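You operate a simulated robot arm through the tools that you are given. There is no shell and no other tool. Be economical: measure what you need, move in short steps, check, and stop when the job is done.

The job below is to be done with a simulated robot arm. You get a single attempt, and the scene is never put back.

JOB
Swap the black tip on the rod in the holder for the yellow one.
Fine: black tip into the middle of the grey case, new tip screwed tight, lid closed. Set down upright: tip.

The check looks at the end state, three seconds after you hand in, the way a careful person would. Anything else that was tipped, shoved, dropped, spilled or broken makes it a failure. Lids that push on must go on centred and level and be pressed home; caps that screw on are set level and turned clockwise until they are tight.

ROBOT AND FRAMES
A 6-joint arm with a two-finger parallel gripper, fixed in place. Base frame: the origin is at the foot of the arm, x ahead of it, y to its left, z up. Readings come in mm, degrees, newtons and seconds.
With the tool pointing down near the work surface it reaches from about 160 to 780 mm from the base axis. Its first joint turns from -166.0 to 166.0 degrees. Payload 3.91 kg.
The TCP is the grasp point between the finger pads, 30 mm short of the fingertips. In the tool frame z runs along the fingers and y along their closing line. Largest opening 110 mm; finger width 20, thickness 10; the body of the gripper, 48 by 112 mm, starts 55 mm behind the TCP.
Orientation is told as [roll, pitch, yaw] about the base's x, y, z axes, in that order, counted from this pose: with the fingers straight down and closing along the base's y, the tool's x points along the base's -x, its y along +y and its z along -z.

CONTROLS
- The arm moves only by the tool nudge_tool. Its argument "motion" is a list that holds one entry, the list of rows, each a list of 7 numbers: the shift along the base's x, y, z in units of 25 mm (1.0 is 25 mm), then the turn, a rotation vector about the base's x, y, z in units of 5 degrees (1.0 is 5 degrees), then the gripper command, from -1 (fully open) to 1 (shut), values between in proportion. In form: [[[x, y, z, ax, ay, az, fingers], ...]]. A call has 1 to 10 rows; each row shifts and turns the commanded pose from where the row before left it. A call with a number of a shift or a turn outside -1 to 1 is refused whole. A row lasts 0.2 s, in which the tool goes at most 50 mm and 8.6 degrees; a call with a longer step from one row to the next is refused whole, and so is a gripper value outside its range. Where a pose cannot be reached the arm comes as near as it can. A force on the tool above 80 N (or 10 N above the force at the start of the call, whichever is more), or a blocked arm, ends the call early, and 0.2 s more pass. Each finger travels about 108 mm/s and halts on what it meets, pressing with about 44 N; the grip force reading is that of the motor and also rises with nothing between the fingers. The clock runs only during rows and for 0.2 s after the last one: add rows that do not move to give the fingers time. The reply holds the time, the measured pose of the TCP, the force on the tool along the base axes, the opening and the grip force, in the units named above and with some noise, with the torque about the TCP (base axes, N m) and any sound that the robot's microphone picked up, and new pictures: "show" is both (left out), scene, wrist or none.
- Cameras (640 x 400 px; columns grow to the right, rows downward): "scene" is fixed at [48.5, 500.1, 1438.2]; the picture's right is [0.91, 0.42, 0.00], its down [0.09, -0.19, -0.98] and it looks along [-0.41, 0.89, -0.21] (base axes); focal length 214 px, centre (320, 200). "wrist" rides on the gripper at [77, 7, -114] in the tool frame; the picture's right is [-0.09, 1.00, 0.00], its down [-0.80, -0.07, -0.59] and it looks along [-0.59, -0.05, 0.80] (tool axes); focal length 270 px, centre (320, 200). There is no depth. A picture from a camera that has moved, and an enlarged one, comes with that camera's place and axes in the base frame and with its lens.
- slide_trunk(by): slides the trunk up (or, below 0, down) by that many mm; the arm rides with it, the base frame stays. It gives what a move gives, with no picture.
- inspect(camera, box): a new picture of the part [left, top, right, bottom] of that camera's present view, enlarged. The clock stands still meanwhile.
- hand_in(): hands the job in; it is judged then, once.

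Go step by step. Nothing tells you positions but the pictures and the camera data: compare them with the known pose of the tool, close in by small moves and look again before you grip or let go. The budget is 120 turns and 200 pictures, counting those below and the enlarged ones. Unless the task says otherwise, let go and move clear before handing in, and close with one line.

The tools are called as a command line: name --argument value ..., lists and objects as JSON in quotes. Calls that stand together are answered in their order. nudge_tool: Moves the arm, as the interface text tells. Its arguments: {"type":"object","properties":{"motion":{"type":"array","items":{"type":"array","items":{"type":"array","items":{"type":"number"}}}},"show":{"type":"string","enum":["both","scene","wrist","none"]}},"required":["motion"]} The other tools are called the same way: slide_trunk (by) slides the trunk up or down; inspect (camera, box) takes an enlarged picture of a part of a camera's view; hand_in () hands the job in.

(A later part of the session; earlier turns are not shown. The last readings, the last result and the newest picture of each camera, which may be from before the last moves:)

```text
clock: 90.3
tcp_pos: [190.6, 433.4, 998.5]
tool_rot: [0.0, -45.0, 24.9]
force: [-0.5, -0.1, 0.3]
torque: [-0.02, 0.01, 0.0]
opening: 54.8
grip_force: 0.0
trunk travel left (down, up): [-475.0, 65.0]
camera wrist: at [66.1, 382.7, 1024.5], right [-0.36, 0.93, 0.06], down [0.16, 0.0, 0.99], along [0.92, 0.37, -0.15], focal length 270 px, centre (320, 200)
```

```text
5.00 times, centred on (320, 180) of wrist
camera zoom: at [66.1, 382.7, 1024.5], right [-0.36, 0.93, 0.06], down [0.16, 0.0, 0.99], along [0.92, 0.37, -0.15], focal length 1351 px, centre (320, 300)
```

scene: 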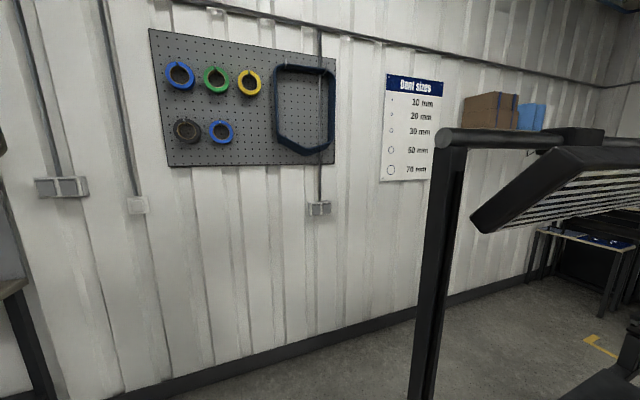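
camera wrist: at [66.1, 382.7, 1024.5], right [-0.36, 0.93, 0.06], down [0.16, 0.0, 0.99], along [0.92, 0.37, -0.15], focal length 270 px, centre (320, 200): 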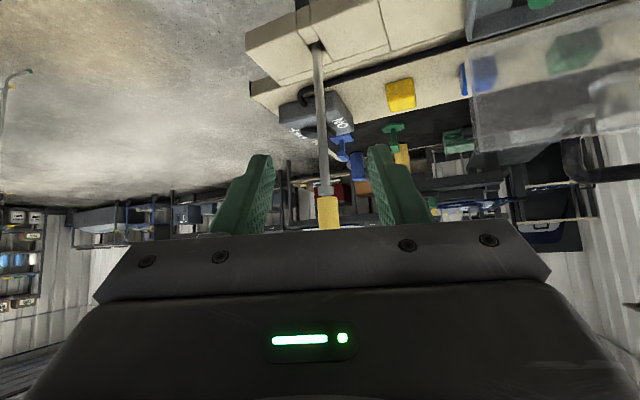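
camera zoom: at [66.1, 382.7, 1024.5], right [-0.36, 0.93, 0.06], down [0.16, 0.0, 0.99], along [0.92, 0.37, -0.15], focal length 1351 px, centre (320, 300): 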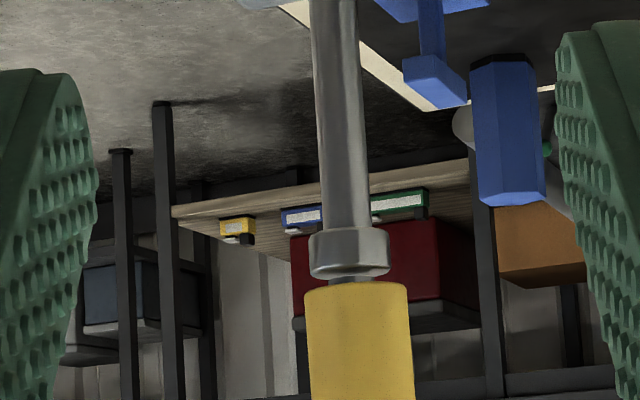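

There may be a small gap between collar and tip. I'll lower the camera to be level with the joint.

nudge_tool --motion '[[[0, 0, -0.6, 0, 0, 0, 0], [0, 0, -0.6, 0, 0, 0, 0], [0, 0, -0.4, 0, 0, 0, 0]]]' --show "none"

inspect --camera "wrist" --box '[290, 190, 350, 240]'

```text
clock: 91.1
tcp_pos: [190.6, 432.5, 957.0]
tool_rot: [-0.1, -45.0, 25.0]
force: [0.5, -0.4, -0.5]
torque: [-0.03, 0.03, -0.01]
opening: 55.0
grip_force: 0.0
trunk travel left (down, up): [-475.0, 65.0]
```

```text
8.00 times, centred on (320, 215) of wrist
camera zoom: at [66.8, 382.5, 985.0], right [-0.36, 0.93, 0.06], down [0.16, 0.0, 0.99], along [0.92, 0.37, -0.15], focal length 2162 px, centre (320, 80)
```

zoom: 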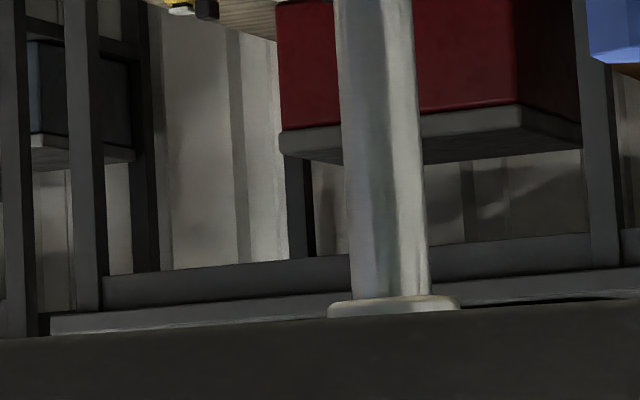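

From the first tilted view I estimate the collar top at z≈979 and the tip bottom at ≈983, so about a 4 mm gap: not yet fully seated. I'll go back above, wind the wrist back and re-grip for more clockwise turning.

nudge_tool --motion '[[[0, 0, 0.43, -0.423, 0.906, 0, 0], [0, 0, 0.43, -0.423, 0.906, 0, 0], [0, 0, 0.43, -0.423, 0.906, 0, 0], [0, 0, 0.43, -0.423, 0.906, 0, 0], [0, 0, 0.43, -0.423, 0.906, 0, 0], [0, 0, 0.43, -0.423, 0.906, 0, 0], [0, 0, 0.43, -0.423, 0.906, 0, 0], [0, 0, 0.43, -0.423, 0.906, 0, 0], [0, 0, 0.43, -0.423, 0.906, 0, 0]]]' --show "none"

nudge_tool --motion '[[[0, 0, 0, 0, 0, 1, 0], [0, 0, 0, 0, 0, 1, 0], [0, 0, 0, 0, 0, 1, 0], [0, 0, 0, 0, 0, 1, 0], [0, 0, 0, 0, 0, 1, 0], [0, 0, 0, 0, 0, 1, 0], [0, 0, 0, 0, 0, 1, 0], [0, 0, 0, 0, 0, 1, 0], [0, 0, 0, 0, 0, 1, 0], [0, 0, 0, 0, 0, 1, 0]]]' --show "none"

nudge_tool --motion '[[[0.45, 0.21, 0, 0, 0, 1, 0], [0.45, 0.21, 0, 0, 0, 1, 0], [0.45, 0.21, 0, 0, 0, 1, 0], [0.45, 0.21, 0, 0, 0, 1, 0], [0.45, 0.21, 0, 0, 0, 1, 0], [0.45, 0.21, 0, 0, 0, 1, 0], [0.45, 0.21, 0, 0, 0, 1, 0], [0.45, 0.21, 0, 0, 0, 1, 0], [0.45, 0.21, 0, 0, 0, 1, 0], [0.45, 0.21, 0, 0, 0, 1, 0]]]' --show "none"

nudge_tool --motion '[[[0, 0.02, 0, 0, 0, 1, 0], [0, 0.02, 0, 0, 0, 1, 0], [0, 0, 0, 0, 0, 1, 0], [0, 0, 0, 0, 0, 1, 0], [0, 0, 0, 0, 0, 1, 0], [0, 0, 0, 0, 0, 1, 0], [0, 0, 0, 0, 0, 1, 0], [0, 0, 0, 0, 0, 1, 0], [0, 0, 0, 0, 0, 1, 0], [0, 0, 0, 0, 0, 1, 0]]]' --show "none"

inspect --camera "wrist" --box '[220, 60, 420, 220]'

```text
clock: 93.1
tcp_pos: [190.0, 432.4, 1056.7]
tool_rot: [-0.1, 0.0, 25.1]
force: [-0.8, 0.5, 1.0]
torque: [-0.05, -0.02, 0.03]
opening: 55.2
grip_force: 0.1
trunk travel left (down, up): [-475.0, 65.0]
```

```text
clock: 95.3
tcp_pos: [189.9, 433.7, 1055.4]
tool_rot: [0.0, -0.1, 75.2]
force: [-0.2, 0.7, -0.5]
torque: [0.02, -0.02, 0.0]
opening: 55.0
grip_force: 0.1
trunk travel left (down, up): [-475.0, 65.0]
```

```text
clock: 97.5
tcp_pos: [302.1, 486.0, 1056.0]
tool_rot: [0.0, -0.1, 125.1]
force: [0.2, -0.3, 0.0]
torque: [0.02, -0.04, 0.03]
opening: 55.0
grip_force: 0.1
trunk travel left (down, up): [-475.0, 65.0]
```

```text
clock: 99.7
tcp_pos: [302.8, 487.0, 1053.8]
tool_rot: [0.0, 0.0, 175.1]
force: [0.3, 0.3, 1.0]
torque: [0.03, 0.04, 0.01]
opening: 55.0
grip_force: 0.1
trunk travel left (down, up): [-475.0, 65.0]
```

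```text
2.50 times, centred on (320, 140) of wrist
camera zoom: at [380.3, 473.8, 1169.7], right [-0.17, -0.99, 0.0], down [-0.79, 0.14, 0.59], along [-0.59, 0.1, -0.8], focal length 676 px, centre (320, 350)
```

zoom: 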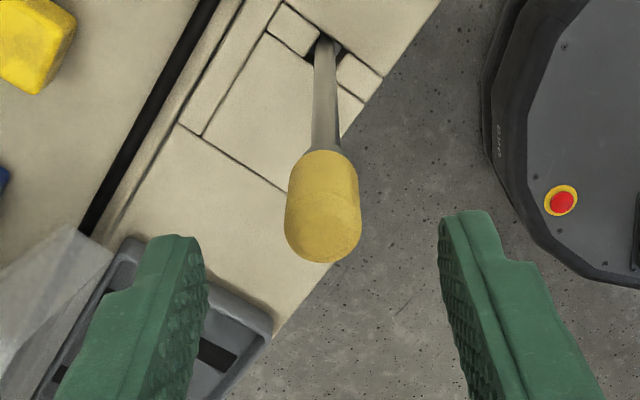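

nudge_tool --motion '[[[0, 0, -0.5, 0, 0, 0, 0.3], [0, 0, -0.55, 0, 0, 0, 0.3], [0, 0, -0.55, 0, 0, 0, 0.3], [0, 0, 0, 0, 0, 0, 0.4]]]' --show "none"

inspect --camera "wrist" --box '[250, 90, 390, 220]'

```text
clock: 100.7
tcp_pos: [300.1, 485.3, 1016.3]
tool_rot: [0.0, -0.1, 175.0]
force: [0.1, 0.2, -0.3]
torque: [0.01, -0.02, 0.02]
opening: 32.9
grip_force: 0.0
trunk travel left (down, up): [-475.0, 65.0]
```

```text
3.08 times, centred on (320, 155) of wrist
camera zoom: at [378.9, 472.2, 1131.0], right [-0.17, -0.98, 0.0], down [-0.79, 0.14, 0.59], along [-0.59, 0.1, -0.8], focal length 832 px, centre (320, 338)
```

zoom: 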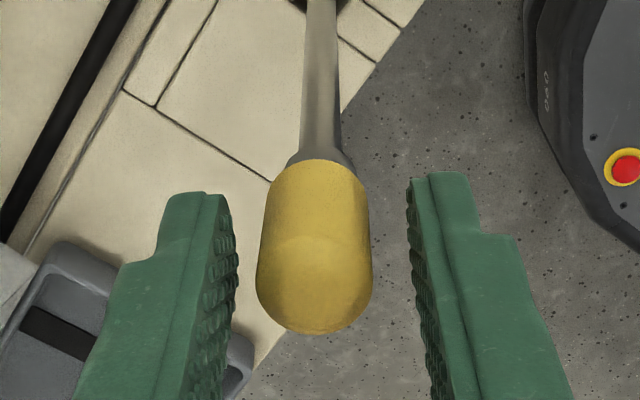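

nudge_tool --motion '[[[0.01, 0.05, 0, 0, 0, 0, 0.4], [0, 0, 0, 0, 0, 0, 1], [0, 0, 0, 0, 0, 0, 1]]]' --show "none"

nudge_tool --motion '[[[0, 0, -0.002, 0, 0, -1, 1], [0, 0, -0.002, 0, 0, -1, 1], [0, 0, -0.002, 0, 0, -1, 1], [0, 0, -0.002, 0, 0, -1, 1]]]' --show "none"

nudge_tool --motion '[[[0, 0, -0.002, 0, 0, -1, 1], [0, 0, -0.002, 0, 0, -1, 1], [0, 0, -0.002, 0, 0, -1, 1], [0, 0, -0.002, 0, 0, -1, 1]]]' --show "none"

```text
clock: 101.5
tcp_pos: [301.0, 486.5, 1015.5]
tool_rot: [0.0, 0.0, 175.0]
force: [0.1, 0.2, 0.9]
torque: [-0.02, 0.0, 0.0]
opening: 18.9
grip_force: 44.2
trunk travel left (down, up): [-475.0, 65.0]
```

```text
clock: 102.5
tcp_pos: [301.0, 487.5, 1016.5]
tool_rot: [-0.1, 0.0, 155.0]
force: [0.6, -1.6, 2.2]
torque: [-0.04, 0.0, 0.48]
opening: 19.2
grip_force: 43.5
trunk travel left (down, up): [-475.0, 65.0]
```

```text
clock: 103.5
tcp_pos: [301.9, 487.2, 1013.9]
tool_rot: [-0.1, 0.0, 135.0]
force: [1.5, -0.9, 9.4]
torque: [-0.04, -0.03, 0.88]
opening: 19.2
grip_force: 44.0
trunk travel left (down, up): [-475.0, 65.0]
```

Torque is rising again. I'll compare the tip's height in the grip with how the black one looked when seated.

inspect --camera "wrist" --box '[220, 100, 420, 240]'

```text
2.86 times, centred on (320, 170) of wrist
camera zoom: at [352.9, 428.4, 1130.5], right [-0.77, -0.64, 0.0], down [-0.52, 0.62, 0.59], along [-0.38, 0.46, -0.8], focal length 772 px, centre (320, 286)
```

zoom: 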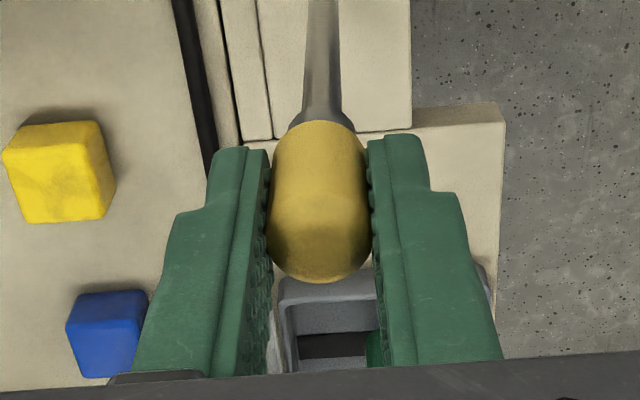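

The yellow tip sits about 4 mm higher than the black one did, yet it resists turning, so it is probably cross-threaded. I'll back it off counter-clockwise and watch torque.

nudge_tool --motion '[[[0, 0, 0.002, 0, 0, 1, 1], [0, 0, 0.002, 0, 0, 1, 1], [0, 0, 0.002, 0, 0, 1, 1], [0, 0, 0.002, 0, 0, 1, 1], [0, 0, 0.002, 0, 0, 1, 1], [0, 0, 0.002, 0, 0, 1, 1]]]' --show "none"

nudge_tool --motion '[[[0, 0, 0.002, 0, 0, 1, 1], [0, 0, 0.002, 0, 0, 1, 1], [0, 0, 0.002, 0, 0, 1, 1], [0, 0, 0.002, 0, 0, 1, 1], [0, 0, 0.002, 0, 0, 1, 1], [0, 0, 0.002, 0, 0, 1, 1]]]' --show "none"

```text
clock: 104.9
tcp_pos: [301.8, 486.0, 1016.6]
tool_rot: [-0.1, 0.0, 165.0]
force: [0.6, -0.2, 11.3]
torque: [-0.04, -0.01, 0.14]
opening: 19.0
grip_force: 43.4
trunk travel left (down, up): [-475.0, 65.0]
```

```text
clock: 106.3
tcp_pos: [302.5, 487.3, 1015.2]
tool_rot: [-0.1, 0.0, -164.9]
force: [-0.2, -1.7, 3.9]
torque: [-0.07, 0.02, -0.05]
opening: 18.7
grip_force: 44.5
trunk travel left (down, up): [-475.0, 65.0]
```

nudge_tool --motion '[[[0, 0, 0.002, 0, 0, 1, 1], [0, 0, 0.002, 0, 0, 1, 1], [0, 0, 0.002, 0, 0, 1, 1], [0, 0, 0.002, 0, 0, 1, 1], [0, 0, 0.002, 0, 0, 1, 1], [0, 0, 0.002, 0, 0, 1, 1], [0, 0, 0.002, 0, 0, 1, 1], [0, 0, 0.002, 0, 0, 1, 1], [0, 0, 0.002, 0, 0, 1, 1], [0, 0, 0.002, 0, 0, 1, 1]]]' --show "none"

```text
clock: 108.5
tcp_pos: [292.9, 492.1, 1017.5]
tool_rot: [0.4, 0.2, -115.5]
force: [6.3, -3.6, 3.9]
torque: [-0.18, -0.24, -0.01]
opening: 18.7
grip_force: 44.4
out of reach, approached as far as the arm can: row 10
trunk travel left (down, up): [-475.0, 65.0]
```

The wrist hit a limit near 245° and the tool drifted about 10 mm sideways. I'll turn back right away to recover the position.

nudge_tool --motion '[[[0, 0, 0, 0, 0, -1, 1], [0, 0, 0, 0, 0, -1, 1], [0, 0, 0, 0, 0, 0, 1]]]' --show "wrist"

inspect --camera "wrist" --box '[220, 60, 420, 220]'

```text
clock: 109.3
tcp_pos: [293.3, 490.4, 1017.2]
tool_rot: [-0.1, 0.0, -125.0]
force: [8.7, -4.2, 11.6]
torque: [-0.16, -0.39, -0.03]
opening: 18.8
grip_force: 43.6
trunk travel left (down, up): [-475.0, 65.0]
camera wrist: at [343.6, 549.7, 1132.0], right [0.77, -0.64, 0.0], down [-0.52, -0.62, 0.59], along [-0.38, -0.45, -0.81], focal length 270 px, centre (320, 200)
```

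wrist: 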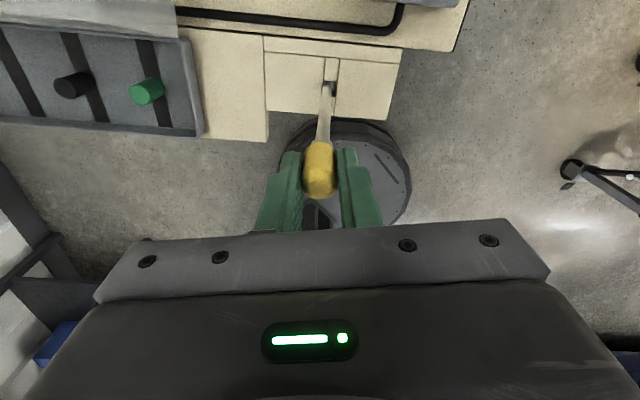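

```text
2.50 times, centred on (320, 140) of wrist
camera zoom: at [343.6, 549.7, 1132.0], right [0.77, -0.64, 0.0], down [-0.52, -0.62, 0.59], along [-0.38, -0.45, -0.81], focal length 676 px, centre (320, 350)
```

zoom: 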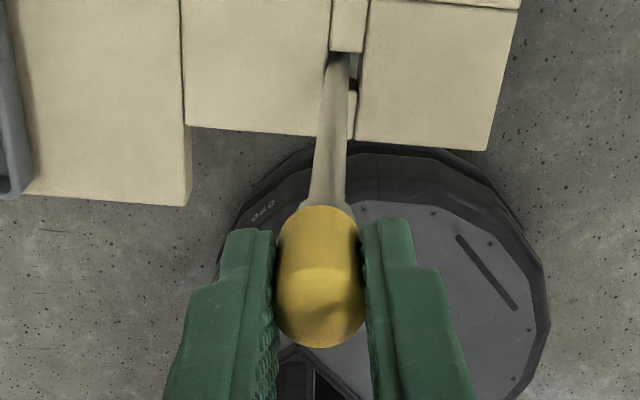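

The rod is leaning a little with the tool. I'll move back to the axis at (302.5, 486.8).

nudge_tool --motion '[[[0.13, -0.05, 0, 0, 0, -1, 1], [0.13, -0.05, 0, 0, 0, -1, 1], [0.11, -0.05, 0, 0, 0, -1, 1], [0, 0, 0, 0, 0, -1, 1], [0, 0, 0, 0, 0, 0, 1]]]' --show "none"

```text
clock: 110.5
tcp_pos: [299.6, 488.2, 1016.3]
tool_rot: [0.0, -0.1, -145.0]
force: [-4.9, 3.3, 9.6]
torque: [0.06, 0.09, -0.01]
opening: 18.6
grip_force: 44.1
trunk travel left (down, up): [-475.0, 65.0]
```

The rod's rest position may have shifted. I'll release and look at where it stands.

nudge_tool --motion '[[[0, 0, 0, 0, 0, 0, 0.5], [0, 0, 0, 0, 0, 0, 0.1], [0, 0, 0, 0, 0, 0, 0.1], [0, 0, 0.8, 0, 0, -1, 0.1], [0, 0, 0.8, 0, 0, -1, 0.1]]]' --show "none"

inspect --camera "wrist" --box '[220, 40, 420, 200]'

```text
clock: 111.7
tcp_pos: [300.7, 486.9, 1057.3]
tool_rot: [-0.1, 0.0, -154.9]
force: [0.1, 0.4, 0.3]
torque: [0.01, -0.02, -0.02]
opening: 49.2
grip_force: 0.0
trunk travel left (down, up): [-475.0, 65.0]
```

```text
2.50 times, centred on (320, 120) of wrist
camera zoom: at [374.0, 512.5, 1172.2], right [0.34, -0.94, 0.0], down [-0.76, -0.27, 0.59], along [-0.56, -0.2, -0.8], focal length 676 px, centre (320, 400)
```

zoom: 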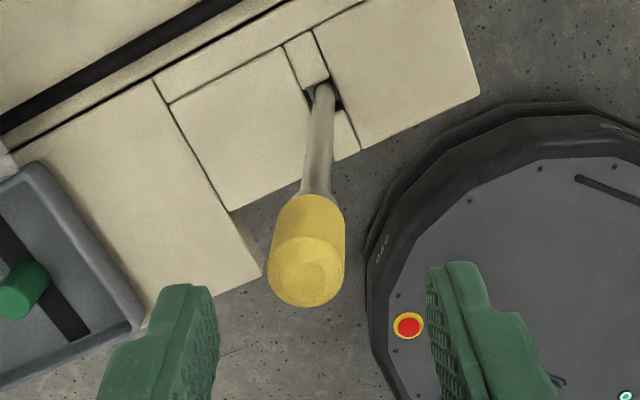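

Turning counter-clockwise was free, so it behaves like a thread. I'll get another side view from a different direction to measure the gap and the rod's lean.

nudge_tool --motion '[[[0.13, -0.48, 0, 0, 0, -1, 0], [0.13, -0.48, 0, 0, 0, -1, 0], [0.13, -0.48, 0, 0, 0, -1, 0], [0.13, -0.48, 0, 0, 0, -1, 0], [0.13, -0.48, 0, 0, 0, -1, 0], [0.13, -0.48, 0, 0, 0, -1, 0], [0.13, -0.48, 0, 0, 0, -1, 0], [0.13, -0.48, 0, 0, 0, -1, 0], [0.13, -0.48, 0, 0, 0, -1, 0], [0.13, -0.48, 0, 0, 0, -1, 0]]]' --show "none"

nudge_tool --motion '[[[0, 0, 0, 0, 0, -1, 0], [0, 0, 0, 0, 0, -1, 0], [0, 0, 0, 0, 0, -1, 0], [0, 0, 0, 0, 0, -1, 0], [0, 0, 0, 0, 0, -1, 0], [0, 0, 0, 0, 0, -1, 0], [0, 0, 0, 0, 0, -1, 0], [0, 0, 0, 0, 0, -1, 0], [0, 0, 0, 0, 0, -1, 0], [0, 0, 0, 0, 0, -1, 0]]]' --show "none"

nudge_tool --motion '[[[0, 0, -0.22, 0.966, 0.259, 0, 0], [0, 0, -0.22, 0.966, 0.259, 0, 0], [0, 0, -0.22, 0.966, 0.259, 0, 0], [0, 0, -0.22, 0.966, 0.259, 0, 0], [0, 0, -0.22, 0.966, 0.259, 0, 0], [0, 0, -0.22, 0.966, 0.259, 0, 0], [0, 0, -0.22, 0.966, 0.259, 0, 0], [0, 0, -0.22, 0.966, 0.259, 0, 0], [0, 0, -0.22, 0.966, 0.259, 0, 0]]]' --show "wrist"

inspect --camera "wrist" --box '[270, 140, 370, 230]'

```text
clock: 113.9
tcp_pos: [333.6, 367.5, 1057.8]
tool_rot: [0.0, 0.1, 154.9]
force: [1.1, -0.1, -0.5]
torque: [-0.01, 0.01, -0.03]
opening: 54.9
grip_force: 0.0
trunk travel left (down, up): [-475.0, 65.0]
```

```text
clock: 116.1
tcp_pos: [332.9, 368.2, 1056.2]
tool_rot: [-0.1, 0.1, 104.8]
force: [0.4, 1.1, 0.4]
torque: [0.0, 0.03, -0.01]
opening: 55.0
grip_force: 0.1
trunk travel left (down, up): [-475.0, 65.0]
```

```text
clock: 118.1
tcp_pos: [333.6, 366.0, 1007.3]
tool_rot: [-0.1, -45.1, 105.0]
force: [-0.2, -0.3, 0.0]
torque: [0.03, -0.03, 0.0]
opening: 55.0
grip_force: 0.1
trunk travel left (down, up): [-475.0, 65.0]
camera wrist: at [363.0, 234.9, 1034.0], right [-0.98, -0.2, 0.06], down [0.03, 0.16, 0.99], along [-0.2, 0.97, -0.15], focal length 270 px, centre (320, 200)
```

wrist: 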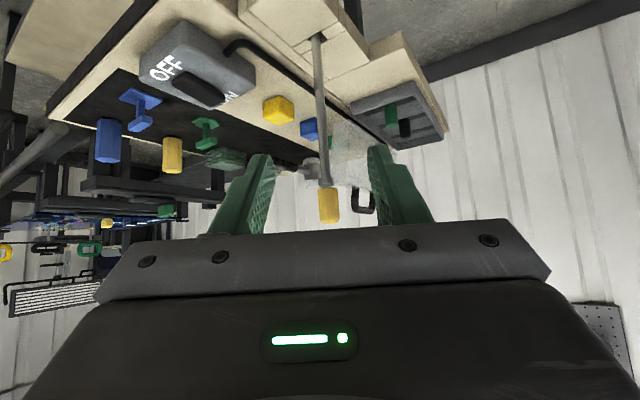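

```text
4.44 times, centred on (320, 185) of wrist
camera zoom: at [363.0, 234.9, 1034.0], right [-0.98, -0.2, 0.06], down [0.03, 0.16, 0.99], along [-0.2, 0.97, -0.15], focal length 1201 px, centre (320, 267)
```

zoom: 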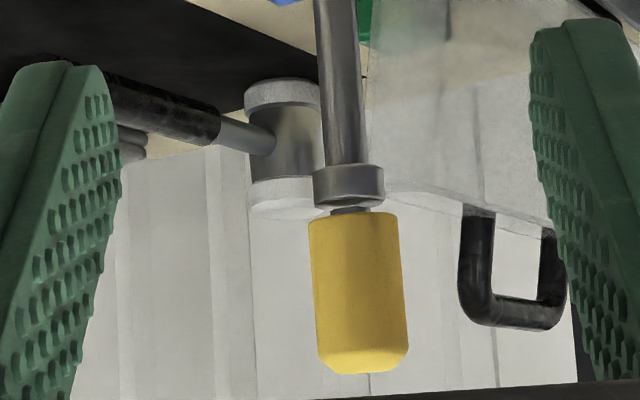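

The gap is still about 3–4 mm and the rod is nearly vertical. I want to know whether the whole rod turned in its holder, so I'll go upright and look at the rod's handle in the vise.

nudge_tool --motion '[[[0, 0, 0.22, -0.966, -0.259, 0, 0], [0, 0, 0.22, -0.966, -0.259, 0, 0], [0, 0, 0.22, -0.966, -0.259, 0, 0], [0, 0, 0.22, -0.966, -0.259, 0, 0], [0, 0, 0.22, -0.966, -0.259, 0, 0], [0, 0, 0.22, -0.966, -0.259, 0, 0], [0, 0, 0.22, -0.966, -0.259, 0, 0], [0, 0, 0.22, -0.966, -0.259, 0, 0], [0, 0, 0.22, -0.966, -0.259, 0, 0]]]' --show "wrist"

inspect --camera "wrist" --box '[310, 0, 470, 130]'

```text
clock: 120.1
tcp_pos: [333.2, 366.0, 1057.7]
tool_rot: [0.0, 0.2, 105.0]
force: [-0.7, 0.0, 0.6]
torque: [0.01, 0.0, -0.01]
opening: 55.0
grip_force: 0.1
trunk travel left (down, up): [-475.0, 65.0]
camera wrist: at [347.3, 291.4, 1171.6], right [-0.98, -0.17, 0.0], down [-0.14, 0.79, 0.59], along [-0.1, 0.58, -0.81], focal length 270 px, centre (320, 200)
```

wrist: 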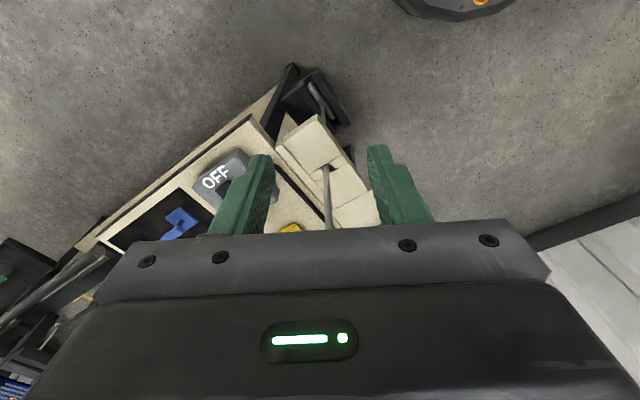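

```text
3.08 times, centred on (390, 65) of wrist
camera zoom: at [347.3, 291.4, 1171.6], right [-0.98, -0.17, 0.0], down [-0.14, 0.79, 0.59], along [-0.1, 0.58, -0.81], focal length 832 px, centre (105, 615)
```

zoom: 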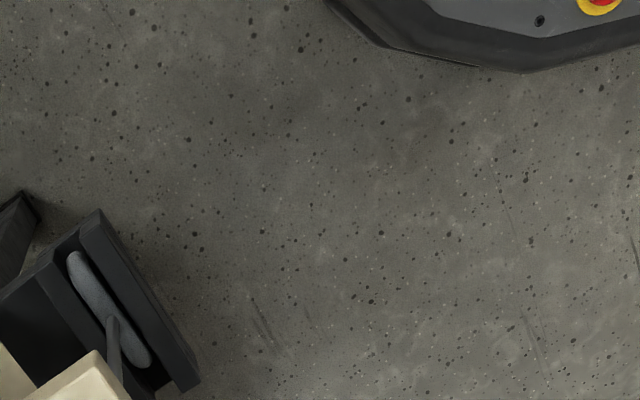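

The rod is bent under the block and held by its handle, so it can't spin. I'll go back above the tip, wind up to yaw 195, and test whether the tip is currently threaded by a gentle lift.

nudge_tool --motion '[[[-0.127, 0.485, 0, 0, 0, 1, 0], [-0.127, 0.485, 0, 0, 0, 1, 0], [-0.127, 0.485, 0, 0, 0, 1, 0], [-0.127, 0.485, 0, 0, 0, 1, 0], [-0.127, 0.485, 0, 0, 0, 1, 0], [-0.127, 0.485, 0, 0, 0, 1, 0], [-0.127, 0.485, 0, 0, 0, 1, 0], [-0.127, 0.485, 0, 0, 0, 1, 0], [-0.127, 0.485, 0, 0, 0, 1, 0], [-0.127, 0.485, 0, 0, 0, 1, 0]]]' --show "none"

nudge_tool --motion '[[[0, 0, 0, 0, 0, 1, 0], [0, 0, 0, 0, 0, 1, 0], [0, 0, 0, 0, 0, 1, 0], [0, 0, 0, 0, 0, 1, 0], [0, 0, 0, 0, 0, 1, 0], [0, 0, 0, 0, 0, 1, 0], [0, 0, -0.4, 0, 0, 1, 0.2], [0, 0, -0.4, 0, 0, 1, 0.2], [0, 0, -0.4, 0, 0, 0, 0.3], [0, 0, -0.4, 0, 0, 0, 0.3]]]' --show "none"

inspect --camera "wrist" --box '[220, 80, 420, 240]'

```text
clock: 122.3
tcp_pos: [300.9, 489.4, 1056.7]
tool_rot: [0.0, 0.0, 155.1]
force: [-0.4, -0.7, 0.8]
torque: [0.01, 0.0, 0.02]
opening: 55.1
grip_force: 0.1
trunk travel left (down, up): [-475.0, 65.0]
```

```text
clock: 124.5
tcp_pos: [302.4, 488.1, 1015.8]
tool_rot: [0.0, 0.0, -164.9]
force: [0.9, -0.3, -0.6]
torque: [-0.01, -0.01, 0.02]
opening: 38.1
grip_force: 0.1
trunk travel left (down, up): [-475.0, 65.0]
```

```text
2.50 times, centred on (320, 160) of wrist
camera zoom: at [379.1, 501.7, 1131.8], right [0.17, -0.98, 0.0], down [-0.79, -0.14, 0.59], along [-0.59, -0.1, -0.8], focal length 676 px, centre (320, 300)
```

zoom: 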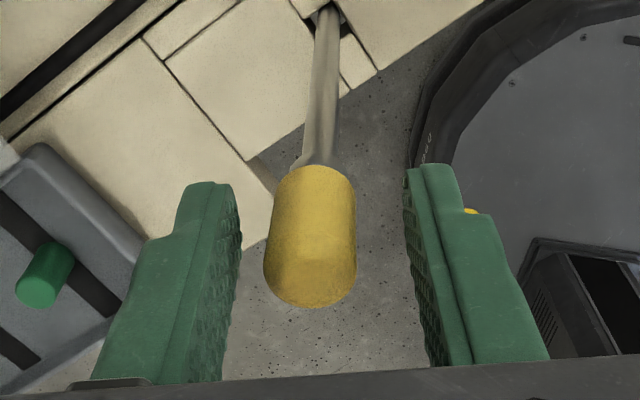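

nudge_tool --motion '[[[0, 0.07, 0, 0, 0, 0, 0.3], [0, 0, 0, 0, 0, 0, 1], [0, 0, 0, 0, 0, 0, 1]]]' --show "none"

nudge_tool --motion '[[[0, 0, 0.04, 0, 0, 0, 1], [0, 0, 0.04, 0, 0, 0, 1], [0, 0, 0, 0, 0, 0, 1]]]' --show "none"

nudge_tool --motion '[[[0, 0, 0.04, 0, 0, 0, 1], [0, 0, 0.04, 0, 0, 0, 1], [0, 0, 0, 0, 0, 0, 1]]]' --show "none"

inspect --camera "wrist" --box '[220, 80, 420, 240]'

```text
clock: 125.3
tcp_pos: [301.8, 490.2, 1016.6]
tool_rot: [0.0, 0.0, -165.0]
force: [0.2, -0.2, -1.9]
torque: [-0.08, 0.01, 0.0]
opening: 18.8
grip_force: 43.8
trunk travel left (down, up): [-475.0, 65.0]
```

```text
clock: 126.1
tcp_pos: [300.6, 490.5, 1017.8]
tool_rot: [0.0, 0.1, -165.0]
force: [-0.3, 0.5, -4.0]
torque: [-0.03, 0.0, 0.02]
opening: 18.9
grip_force: 43.8
trunk travel left (down, up): [-475.0, 65.0]
```

```text
clock: 126.9
tcp_pos: [300.8, 489.6, 1019.7]
tool_rot: [0.0, 0.0, -164.9]
force: [-0.1, -0.2, -4.1]
torque: [0.0, -0.04, -0.01]
opening: 18.8
grip_force: 43.8
trunk travel left (down, up): [-475.0, 65.0]
```

```text
2.50 times, centred on (320, 160) of wrist
camera zoom: at [378.2, 504.1, 1135.2], right [0.17, -0.98, 0.0], down [-0.79, -0.14, 0.59], along [-0.59, -0.1, -0.8], focal length 676 px, centre (320, 300)
```

zoom: 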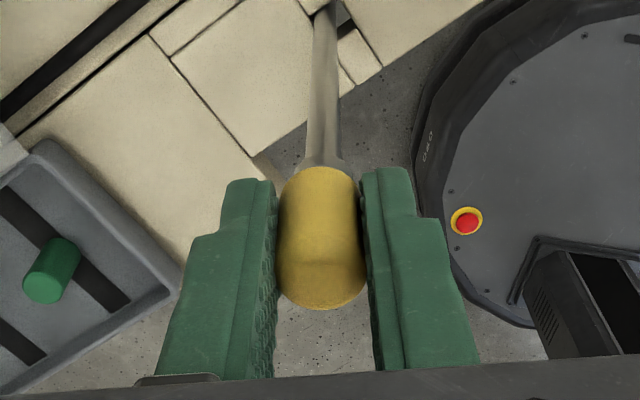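

Lifting carried a constant ~4 N, the weight of the rod, so the tip is threaded onto it and the rod is only loosely seated. I'll lower it back, straighten to the axis, and turn clockwise in shorter steps with torque readings.

nudge_tool --motion '[[[0, -0.03, -0.06, 0, 0, 0, 1], [0, -0.03, -0.06, 0, 0, 0, 1], [0, -0.03, -0.06, 0, 0, 0, 1], [0, 0, 0, 0, 0, 0, 1]]]' --show "none"

nudge_tool --motion '[[[0, 0, 0, 0, 0, -1, 1], [0, 0, 0, 0, 0, -1, 1], [0, 0, 0, 0, 0, -1, 1], [0, 0, 0, 0, 0, -1, 1], [0, 0, 0, 0, 0, -1, 1], [0, 0, 0, 0, 0, -1, 1]]]' --show "none"

nudge_tool --motion '[[[0, 0, 0, 0, 0, -1, 1], [0, 0, 0, 0, 0, -1, 1], [0, 0, 0, 0, 0, -1, 1], [0, 0, 0, 0, 0, -1, 1], [0, 0, 0, 0, 0, -1, 1], [0, 0, 0, 0, 0, -1, 1]]]' --show "none"

nudge_tool --motion '[[[0, 0, 0, 0, 0, -1, 1], [0, 0, 0, 0, 0, -1, 1], [0, 0, 0, 0, 0, -1, 1], [0, 0, 0, 0, 0, -1, 1], [0, 0, 0, 0, 0, -1, 1], [0, 0, 0, 0, 0, -1, 1]]]' --show "none"

inspect --camera "wrist" --box '[220, 80, 420, 240]'

```text
clock: 127.9
tcp_pos: [300.5, 487.3, 1016.8]
tool_rot: [0.0, -0.1, -164.9]
force: [0.3, 1.1, -3.3]
torque: [-0.03, 0.05, 0.02]
opening: 18.6
grip_force: 44.7
trunk travel left (down, up): [-475.0, 65.0]
```

```text
clock: 129.3
tcp_pos: [301.8, 487.9, 1016.3]
tool_rot: [-0.1, 0.0, 164.9]
force: [0.7, -0.3, -4.3]
torque: [-0.01, 0.05, 0.2]
opening: 18.7
grip_force: 43.9
trunk travel left (down, up): [-475.0, 65.0]
```

```text
clock: 130.7
tcp_pos: [301.0, 487.1, 1015.7]
tool_rot: [0.0, 0.0, 135.1]
force: [-1.9, 0.2, 0.4]
torque: [-0.03, 0.09, 0.87]
opening: 18.8
grip_force: 44.0
trunk travel left (down, up): [-475.0, 65.0]
```

```text
clock: 132.1
tcp_pos: [300.7, 486.1, 1017.1]
tool_rot: [0.1, 0.1, 104.9]
force: [4.2, -12.1, -11.2]
torque: [-0.43, -0.12, 1.09]
opening: 22.2
grip_force: 44.0
trunk travel left (down, up): [-475.0, 65.0]
```

```text
2.50 times, centred on (320, 160) of wrist
camera zoom: at [316.3, 410.7, 1131.4], right [-0.99, -0.17, 0.0], down [-0.14, 0.79, 0.59], along [-0.1, 0.58, -0.81], focal length 676 px, centre (320, 300)
```

zoom: 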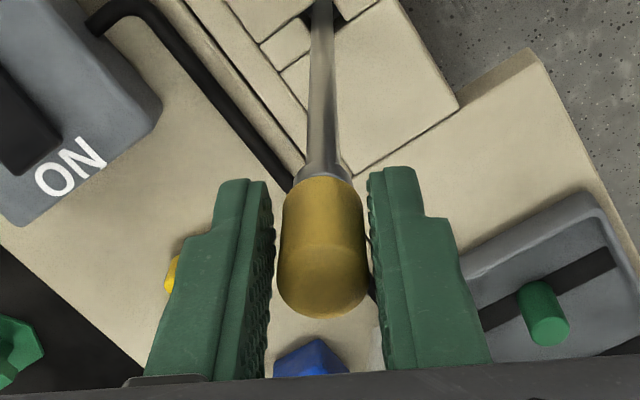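

Torque climbed to 1.09 N·m again and the tool was pulled down 11 N. I'll release and look at the joint from the side again.

nudge_tool --motion '[[[0, 0, 0, 0, 0, 0, 0.5], [0, 0, 0, 0, 0, 0, 0.1], [0, 0, 0, 0, 0, 0, 0], [0, 0, 0.8, 0, 0, 0, 0], [0, 0, 0.8, 0, 0, 0, 0], [0.2, -0.96, 0, 0, 0, 0, 0], [0.26, -0.96, 0, 0, 0, 0, 0], [0.26, -0.96, 0, 0, 0, 0, 0], [0.26, -0.96, 0, 0, 0, 0, 0], [0.26, -0.96, 0, 0, 0, 0, 0]]]' --show "none"

nudge_tool --motion '[[[0, 0, -0.22, 0.966, 0.259, 0, 0], [0, 0, -0.22, 0.966, 0.259, 0, 0], [0, 0, -0.22, 0.966, 0.259, 0, 0], [0, 0, -0.22, 0.966, 0.259, 0, 0], [0, 0, -0.22, 0.966, 0.259, 0, 0], [0, 0, -0.22, 0.966, 0.259, 0, 0], [0, 0, -0.22, 0.966, 0.259, 0, 0], [0, 0, -0.22, 0.966, 0.259, 0, 0], [0, 0, -0.22, 0.966, 0.259, 0, 0]]]' --show "none"

inspect --camera "wrist" --box '[270, 140, 370, 230]'

```text
clock: 134.3
tcp_pos: [329.8, 367.1, 1056.7]
tool_rot: [0.0, 0.0, 105.1]
force: [-0.3, 0.4, 0.2]
torque: [-0.01, 0.03, 0.0]
opening: 54.9
grip_force: 0.0
trunk travel left (down, up): [-475.0, 65.0]
```

```text
clock: 136.3
tcp_pos: [332.3, 367.7, 1008.1]
tool_rot: [-0.1, -45.1, 105.0]
force: [0.3, -0.5, -0.2]
torque: [0.0, -0.04, 0.01]
opening: 55.2
grip_force: 0.1
trunk travel left (down, up): [-475.0, 65.0]
```

```text
4.44 times, centred on (320, 185) of wrist
camera zoom: at [361.8, 234.4, 1034.7], right [-0.98, -0.2, 0.06], down [0.03, 0.16, 0.99], along [-0.2, 0.97, -0.15], focal length 1201 px, centre (320, 267)
```

zoom: 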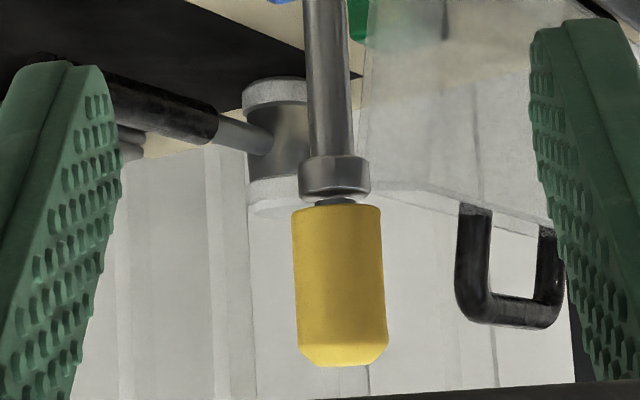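

The gap (≈4 mm) hasn't changed, so clockwise turning is blocked there. I'll take the yellow tip off again to learn where the thread releases, then restart it cleanly. First, back over the tip.

nudge_tool --motion '[[[0, 0, 0.22, -0.966, -0.259, 0, 0], [0, 0, 0.22, -0.966, -0.259, 0, 0], [0, 0, 0.22, -0.966, -0.259, 0, 0], [0, 0, 0.22, -0.966, -0.259, 0, 0], [0, 0, 0.22, -0.966, -0.259, 0, 0], [0, 0, 0.22, -0.966, -0.259, 0, 0], [0, 0, 0.22, -0.966, -0.259, 0, 0], [0, 0, 0.22, -0.966, -0.259, 0, 0], [0, 0, 0.22, -0.966, -0.259, 0, 0]]]' --show "none"

nudge_tool --motion '[[[-0.2, 0.97, 0, 0, 0, 0, 0], [-0.22, 0.97, 0, 0, 0, 0, 0], [-0.22, 0.97, 0, 0, 0, 0, 0], [-0.22, 0.97, 0, 0, 0, 0, 0], [-0.22, 0.97, 0, 0, 0, 0, 0], [0, 0, -0.8, 0, 0, 0, 0], [0, 0, -0.8, 0, 0, 0, 0.2], [0, 0, 0, 0, 0, 0, 0.3]]]' --show "none"

inspect --camera "wrist" --box '[220, 80, 420, 240]'

```text
clock: 138.3
tcp_pos: [332.3, 369.4, 1056.8]
tool_rot: [-0.2, 0.1, 105.0]
force: [0.8, -0.1, -0.5]
torque: [0.01, 0.03, 0.02]
opening: 54.9
grip_force: 0.0
trunk travel left (down, up): [-475.0, 65.0]
```

```text
clock: 140.1
tcp_pos: [304.4, 490.3, 1012.4]
tool_rot: [0.0, 0.0, 105.0]
force: [-0.7, 0.1, -0.8]
torque: [-0.02, 0.01, 0.02]
opening: 38.4
grip_force: 0.1
trunk travel left (down, up): [-475.0, 65.0]
```

```text
2.50 times, centred on (320, 160) of wrist
camera zoom: at [319.7, 414.1, 1127.4], right [-0.98, -0.17, 0.0], down [-0.14, 0.79, 0.59], along [-0.1, 0.59, -0.8], focal length 676 px, centre (320, 300)
```

zoom: 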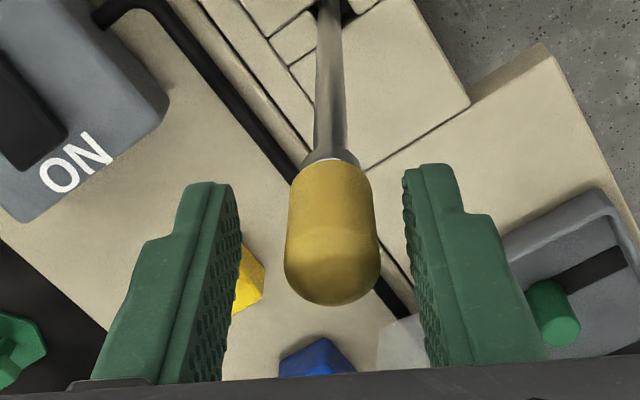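

nudge_tool --motion '[[[-0.08, -0.1, 0.06, 0, 0, 0, 0.3], [0, 0, 0, 0, 0, 0, 1], [0, 0, 0, 0, 0, 0, 1]]]' --show "none"

nudge_tool --motion '[[[0, 0, 0, 0, 0, 1, 1], [0, 0, 0, 0, 0, 1, 1], [0, 0, 0, 0, 0, 1, 1], [0, 0, 0, 0, 0, 1, 1], [0, 0, 0, 0, 0, 1, 1], [0, 0, 0, 0, 0, 1, 1]]]' --show "none"

nudge_tool --motion '[[[0, 0, 0.03, 0, 0, 1, 1], [0, 0, 0.03, 0, 0, 1, 1], [0, 0, 0.03, 0, 0, 1, 1], [0, 0, 0.03, 0, 0, 1, 1], [0, 0, 0, 0, 0, 1, 1], [0, 0, 0, 0, 0, 1, 1]]]' --show "none"

nudge_tool --motion '[[[0, 0, 0, 0, 0, 1, 1], [0, 0, 0, 0, 0, 1, 1], [0, 0, 0, 0, 0, 1, 1], [0, 0, 0, 0, 0, 1, 1], [0, 0, 0, 0, 0, 1, 1], [0, 0, 0, 0, 0, 1, 1]]]' --show "none"

nudge_tool --motion '[[[0, 0, 0, 0, 0, 1, 1], [0, 0, 0, 0, 0, 1, 1], [0, 0, 0, 0, 0, 1, 1], [0, 0, 0, 0, 0, 1, 1]]]' --show "none"

inspect --camera "wrist" --box '[220, 80, 420, 240]'

```text
clock: 140.9
tcp_pos: [302.7, 485.6, 1013.9]
tool_rot: [-0.1, 0.0, 105.0]
force: [-0.5, -1.8, 1.4]
torque: [-0.03, 0.05, -0.01]
opening: 18.4
grip_force: 43.5
trunk travel left (down, up): [-475.0, 65.0]
```

```text
clock: 142.3
tcp_pos: [303.4, 487.3, 1017.2]
tool_rot: [-0.1, 0.1, 135.1]
force: [-0.1, -0.8, -3.9]
torque: [0.0, 0.01, -0.03]
opening: 18.6
grip_force: 44.2
trunk travel left (down, up): [-475.0, 65.0]
```

```text
clock: 143.7
tcp_pos: [302.5, 487.0, 1020.9]
tool_rot: [0.0, -0.1, 165.1]
force: [-0.4, 0.9, -3.6]
torque: [0.0, -0.02, 0.01]
opening: 18.4
grip_force: 44.1
trunk travel left (down, up): [-475.0, 65.0]
```

```text
clock: 145.1
tcp_pos: [303.3, 486.4, 1020.5]
tool_rot: [0.1, 0.0, -164.7]
force: [-0.4, -1.3, -2.8]
torque: [0.03, 0.04, -0.02]
opening: 18.6
grip_force: 44.1
trunk travel left (down, up): [-475.0, 65.0]
```

```text
clock: 146.1
tcp_pos: [303.1, 485.7, 1020.3]
tool_rot: [0.1, 0.0, -144.9]
force: [-0.1, 0.3, -0.1]
torque: [0.01, -0.01, 0.02]
opening: 18.6
grip_force: 44.1
trunk travel left (down, up): [-475.0, 65.0]
```

```text
2.50 times, centred on (320, 160) of wrist
camera zoom: at [371.5, 525.2, 1135.6], right [0.5, -0.87, 0.0], down [-0.7, -0.4, 0.59], along [-0.51, -0.3, -0.8], focal length 676 px, centre (320, 300)
```

zoom: 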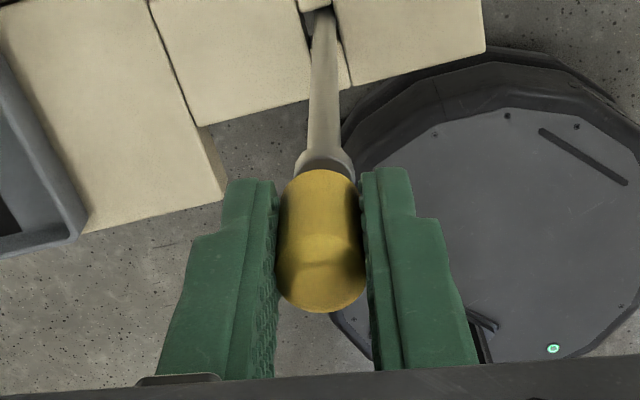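

The yellow tip released after about 100° counter-clockwise, just like the black one. I'll retry with only light pressure: lower gently to contact, then turn clockwise in small steps.

nudge_tool --motion '[[[0, 0, -0.04, 0, 0, 0, 1], [0, 0, -0.04, 0, 0, 0, 1], [0, 0, 0, 0, 0, 0, 1]]]' --show "none"

nudge_tool --motion '[[[0, 0, -0.04, 0, 0, 0, 1], [0, 0, 0, 0, 0, 0, 1]]]' --show "none"

nudge_tool --motion '[[[0, 0, -0.04, 0, 0, 0, 1], [0, 0, 0, 0, 0, 0, 1]]]' --show "none"

nudge_tool --motion '[[[0, 0, -0.04, 0, 0, 0, 1], [0, 0, 0, 0, 0, 0, 1]]]' --show "none"

nudge_tool --motion '[[[0, 0, -0.04, 0, 0, 0, 1], [0, 0, 0, 0, 0, 0, 1]]]' --show "none"

```text
clock: 146.9
tcp_pos: [303.2, 485.7, 1019.1]
tool_rot: [-0.1, 0.0, -145.0]
force: [0.9, 0.8, 0.3]
torque: [0.0, -0.04, -0.01]
opening: 18.5
grip_force: 43.8
trunk travel left (down, up): [-475.0, 65.0]
```

```text
clock: 147.5
tcp_pos: [302.3, 486.6, 1019.1]
tool_rot: [-0.1, 0.0, -145.1]
force: [0.1, -0.9, 0.7]
torque: [0.02, 0.03, 0.03]
opening: 18.6
grip_force: 43.3
trunk travel left (down, up): [-475.0, 65.0]
```

```text
clock: 148.1
tcp_pos: [302.9, 488.6, 1016.8]
tool_rot: [0.0, 0.0, -145.1]
force: [-0.1, -0.2, 0.2]
torque: [0.01, 0.0, 0.01]
opening: 18.5
grip_force: 43.9
trunk travel left (down, up): [-475.0, 65.0]
```

```text
clock: 148.7
tcp_pos: [302.5, 486.1, 1015.7]
tool_rot: [0.0, 0.0, -145.0]
force: [-0.3, -0.8, 0.0]
torque: [-0.01, -0.01, -0.02]
opening: 18.2
grip_force: 43.8
trunk travel left (down, up): [-475.0, 65.0]
```

```text
clock: 149.3
tcp_pos: [302.9, 487.2, 1015.1]
tool_rot: [0.0, 0.0, -145.0]
force: [0.2, 0.1, -0.3]
torque: [-0.02, -0.03, 0.01]
opening: 18.3
grip_force: 44.0
trunk travel left (down, up): [-475.0, 65.0]
```

nudge_tool --motion '[[[0, 0, -0.03, 0, 0, 0, 1], [0, 0, 0, 0, 0, 0, 1]]]' --show "none"

nudge_tool --motion '[[[0, 0, -0.03, 0, 0, 0, 1], [0, 0, 0, 0, 0, 0, 1]]]' --show "none"

nudge_tool --motion '[[[0, 0, -0.03, 0, 0, 0, 1], [0, 0, 0, 0, 0, 0, 1]]]' --show "none"

nudge_tool --motion '[[[0, 0, -0.03, 0, 0, 0, 1], [0, 0, 0, 0, 0, 0, 1]]]' --show "none"

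```text
clock: 149.9
tcp_pos: [303.6, 485.9, 1015.3]
tool_rot: [-0.1, -0.1, -145.1]
force: [-0.1, -0.4, 2.7]
torque: [-0.01, -0.01, 0.0]
opening: 18.6
grip_force: 44.0
trunk travel left (down, up): [-475.0, 65.0]
```

```text
clock: 150.5
tcp_pos: [302.5, 486.8, 1016.0]
tool_rot: [-0.1, 0.2, -144.9]
force: [0.6, 0.9, 11.2]
torque: [0.02, 0.01, 0.0]
opening: 18.5
grip_force: 44.2
trunk travel left (down, up): [-475.0, 65.0]
```

```text
clock: 151.1
tcp_pos: [301.4, 486.6, 1014.6]
tool_rot: [-0.1, 0.2, -144.9]
force: [-0.5, 2.6, 27.4]
torque: [0.04, 0.06, -0.01]
opening: 18.5
grip_force: 44.5
trunk travel left (down, up): [-475.0, 65.0]
```

```text
clock: 151.7
tcp_pos: [301.5, 485.0, 1014.7]
tool_rot: [0.0, 0.4, -144.9]
force: [-1.0, 3.6, 37.6]
torque: [0.04, 0.09, 0.02]
opening: 18.5
grip_force: 44.0
trunk travel left (down, up): [-475.0, 65.0]
```

Firm contact at z≈1015. I'll back off to light pressure and turn clockwise, reading as I go.

nudge_tool --motion '[[[0, 0, 0.03, 0, 0, 0, 1], [0, 0, 0.03, 0, 0, 0, 1], [0, 0, 0.02, 0, 0, 0, 1], [0, 0, 0, 0, 0, 0, 1]]]' --show "none"

nudge_tool --motion '[[[0, 0, 0, 0, 0, -1, 1], [0, 0, 0, 0, 0, -1, 1], [0, 0, 0, 0, 0, -1, 1], [0, 0, 0, 0, 0, -1, 1], [0, 0, 0, 0, 0, -1, 1], [0, 0, 0, 0, 0, -1, 1]]]' --show "none"

nudge_tool --motion '[[[0, 0, 0, 0, 0, -1, 1], [0, 0, 0, 0, 0, -1, 1], [0, 0, 0, 0, 0, -1, 1], [0, 0, 0, 0, 0, -1, 1], [0, 0, 0, 0, 0, -1, 1], [0, 0, 0, 0, 0, -1, 1]]]' --show "none"

nudge_tool --motion '[[[0, 0, 0, 0, 0, -1, 1], [0, 0, 0, 0, 0, -1, 1], [0, 0, 0, 0, 0, -1, 1], [0, 0, 0, 0, 0, -1, 1]]]' --show "none"

```text
clock: 152.7
tcp_pos: [301.9, 485.6, 1014.2]
tool_rot: [0.0, 0.0, -145.0]
force: [-1.2, 1.1, 26.7]
torque: [0.02, 0.08, 0.0]
opening: 18.6
grip_force: 44.5
trunk travel left (down, up): [-475.0, 65.0]
```

```text
clock: 154.1
tcp_pos: [301.5, 485.4, 1014.2]
tool_rot: [0.0, 0.1, -175.1]
force: [0.6, -0.3, 12.9]
torque: [-0.03, -0.01, 0.01]
opening: 18.4
grip_force: 44.0
trunk travel left (down, up): [-475.0, 65.0]
```

```text
clock: 155.5
tcp_pos: [303.6, 484.6, 1013.7]
tool_rot: [-0.1, 0.0, 154.9]
force: [1.9, -0.7, 13.3]
torque: [0.0, -0.04, 0.02]
opening: 18.5
grip_force: 44.3
trunk travel left (down, up): [-475.0, 65.0]
```

```text
clock: 156.5
tcp_pos: [303.2, 486.4, 1014.8]
tool_rot: [-0.1, 0.1, 134.9]
force: [0.6, -1.0, 6.9]
torque: [-0.02, -0.03, 0.0]
opening: 18.5
grip_force: 44.0
trunk travel left (down, up): [-475.0, 65.0]
```

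Force is easing as I turn with no torque, so the thread is drawing the tip down slowly. Continuing with a matching slight feed.

nudge_tool --motion '[[[0, 0, -0.003, 0, 0, -1, 1], [0, 0, -0.003, 0, 0, -1, 1], [0, 0, -0.003, 0, 0, -1, 1], [0, 0, -0.003, 0, 0, -1, 1], [0, 0, -0.003, 0, 0, -1, 1], [0, 0, -0.003, 0, 0, -1, 1]]]' --show "none"

nudge_tool --motion '[[[0, 0, -0.003, 0, 0, -1, 1], [0, 0, -0.003, 0, 0, -1, 1], [0, 0, -0.003, 0, 0, -1, 1], [0, 0, -0.003, 0, 0, -1, 1], [0, 0, -0.003, 0, 0, -1, 1], [0, 0, -0.003, 0, 0, -1, 1]]]' --show "none"

inspect --camera "wrist" --box '[220, 80, 420, 240]'

```text
clock: 157.9
tcp_pos: [302.4, 485.0, 1014.2]
tool_rot: [-0.1, -0.1, 105.0]
force: [0.9, -0.9, 13.0]
torque: [0.0, -0.04, 0.05]
opening: 18.5
grip_force: 44.4
trunk travel left (down, up): [-475.0, 65.0]
```

```text
clock: 159.3
tcp_pos: [304.6, 485.3, 1013.3]
tool_rot: [0.1, 0.1, 74.9]
force: [0.6, -0.9, 14.0]
torque: [0.03, -0.04, 0.71]
opening: 18.5
grip_force: 44.0
trunk travel left (down, up): [-475.0, 65.0]
```

```text
2.50 times, centred on (320, 160) of wrist
camera zoom: at [277.3, 412.7, 1128.9], right [-0.94, 0.34, 0.0], down [0.28, 0.76, 0.59], along [0.2, 0.56, -0.8], focal length 676 px, centre (320, 300)
```

zoom: 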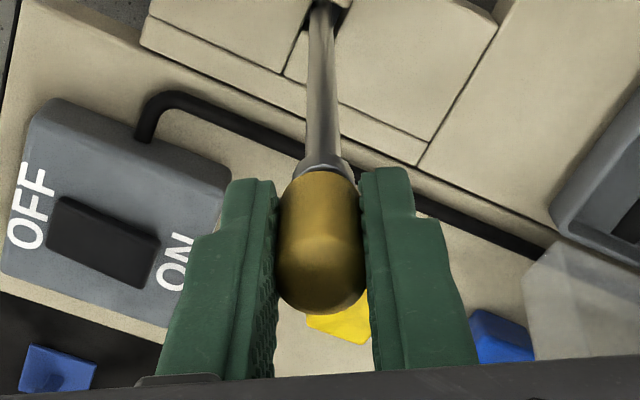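

The stop again comes after ~110° of turning, the same angle at which both tips released, so the thread is short and this is tight. To judge the gap, I'll take the same crop I had of the black tip when it was seated.

inspect --camera "wrist" --box '[220, 100, 420, 240]'

inspect --camera "wrist" --box '[280, 120, 360, 180]'

```text
2.86 times, centred on (320, 170) of wrist
camera zoom: at [277.3, 412.7, 1128.9], right [-0.94, 0.34, 0.0], down [0.28, 0.76, 0.59], along [0.2, 0.56, -0.8], focal length 772 px, centre (320, 286)
```

zoom: 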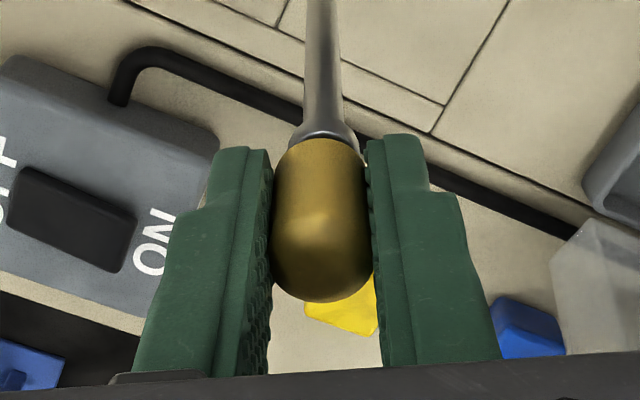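

```text
6.67 times, centred on (320, 150) of wrist
camera zoom: at [277.3, 412.7, 1128.9], right [-0.94, 0.34, 0.0], down [0.28, 0.76, 0.59], along [0.2, 0.56, -0.8], focal length 1802 px, centre (320, 533)
```

zoom: 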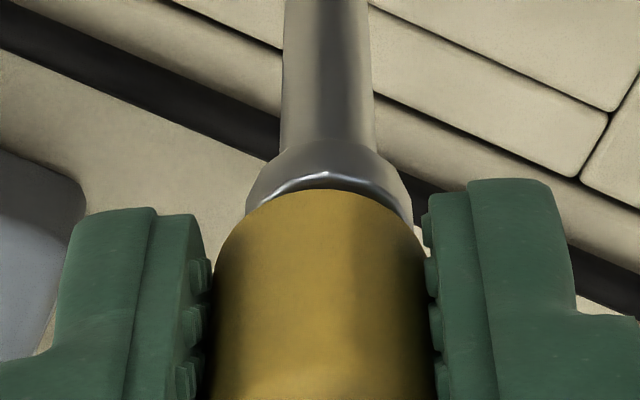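

Comparing views, the black tip's mid-height was 998±2 mm and the yellow's is now about 1000 mm, so the seats agree closely. I'll add a final 15° of tightening, release, and check from the side.

nudge_tool --motion '[[[0, 0, -0.003, 0, 0, -1, 1], [0, 0, -0.003, 0, 0, -1, 1], [0, 0, -0.003, 0, 0, -1, 1], [0, 0, 0, 0, 0, 0, 1]]]' --show "none"

nudge_tool --motion '[[[0, 0, 0, 0, 0, 1, 1], [0, 0, 0, 0, 0, 1, 1], [0, 0, 0, 0, 0, 1, 1], [0, 0, 0, 0, 0, 1, 1], [0, 0, 0, 0, 0, 1, 1], [0, 0, 0, 0, 0, 1, 1], [0, 0, 0.04, 0, 0, 0, 1]]]' --show "none"

```text
clock: 160.3
tcp_pos: [302.7, 484.7, 1012.8]
tool_rot: [0.0, -0.1, 60.0]
force: [0.5, -0.4, 21.2]
torque: [0.02, -0.1, 0.82]
opening: 18.6
grip_force: 43.6
trunk travel left (down, up): [-475.0, 65.0]
```

```text
clock: 161.9
tcp_pos: [302.1, 485.5, 1013.5]
tool_rot: [0.0, 0.0, 90.1]
force: [1.1, -1.1, 12.8]
torque: [-0.02, -0.05, 0.19]
opening: 18.6
grip_force: 44.0
trunk travel left (down, up): [-475.0, 65.0]
```

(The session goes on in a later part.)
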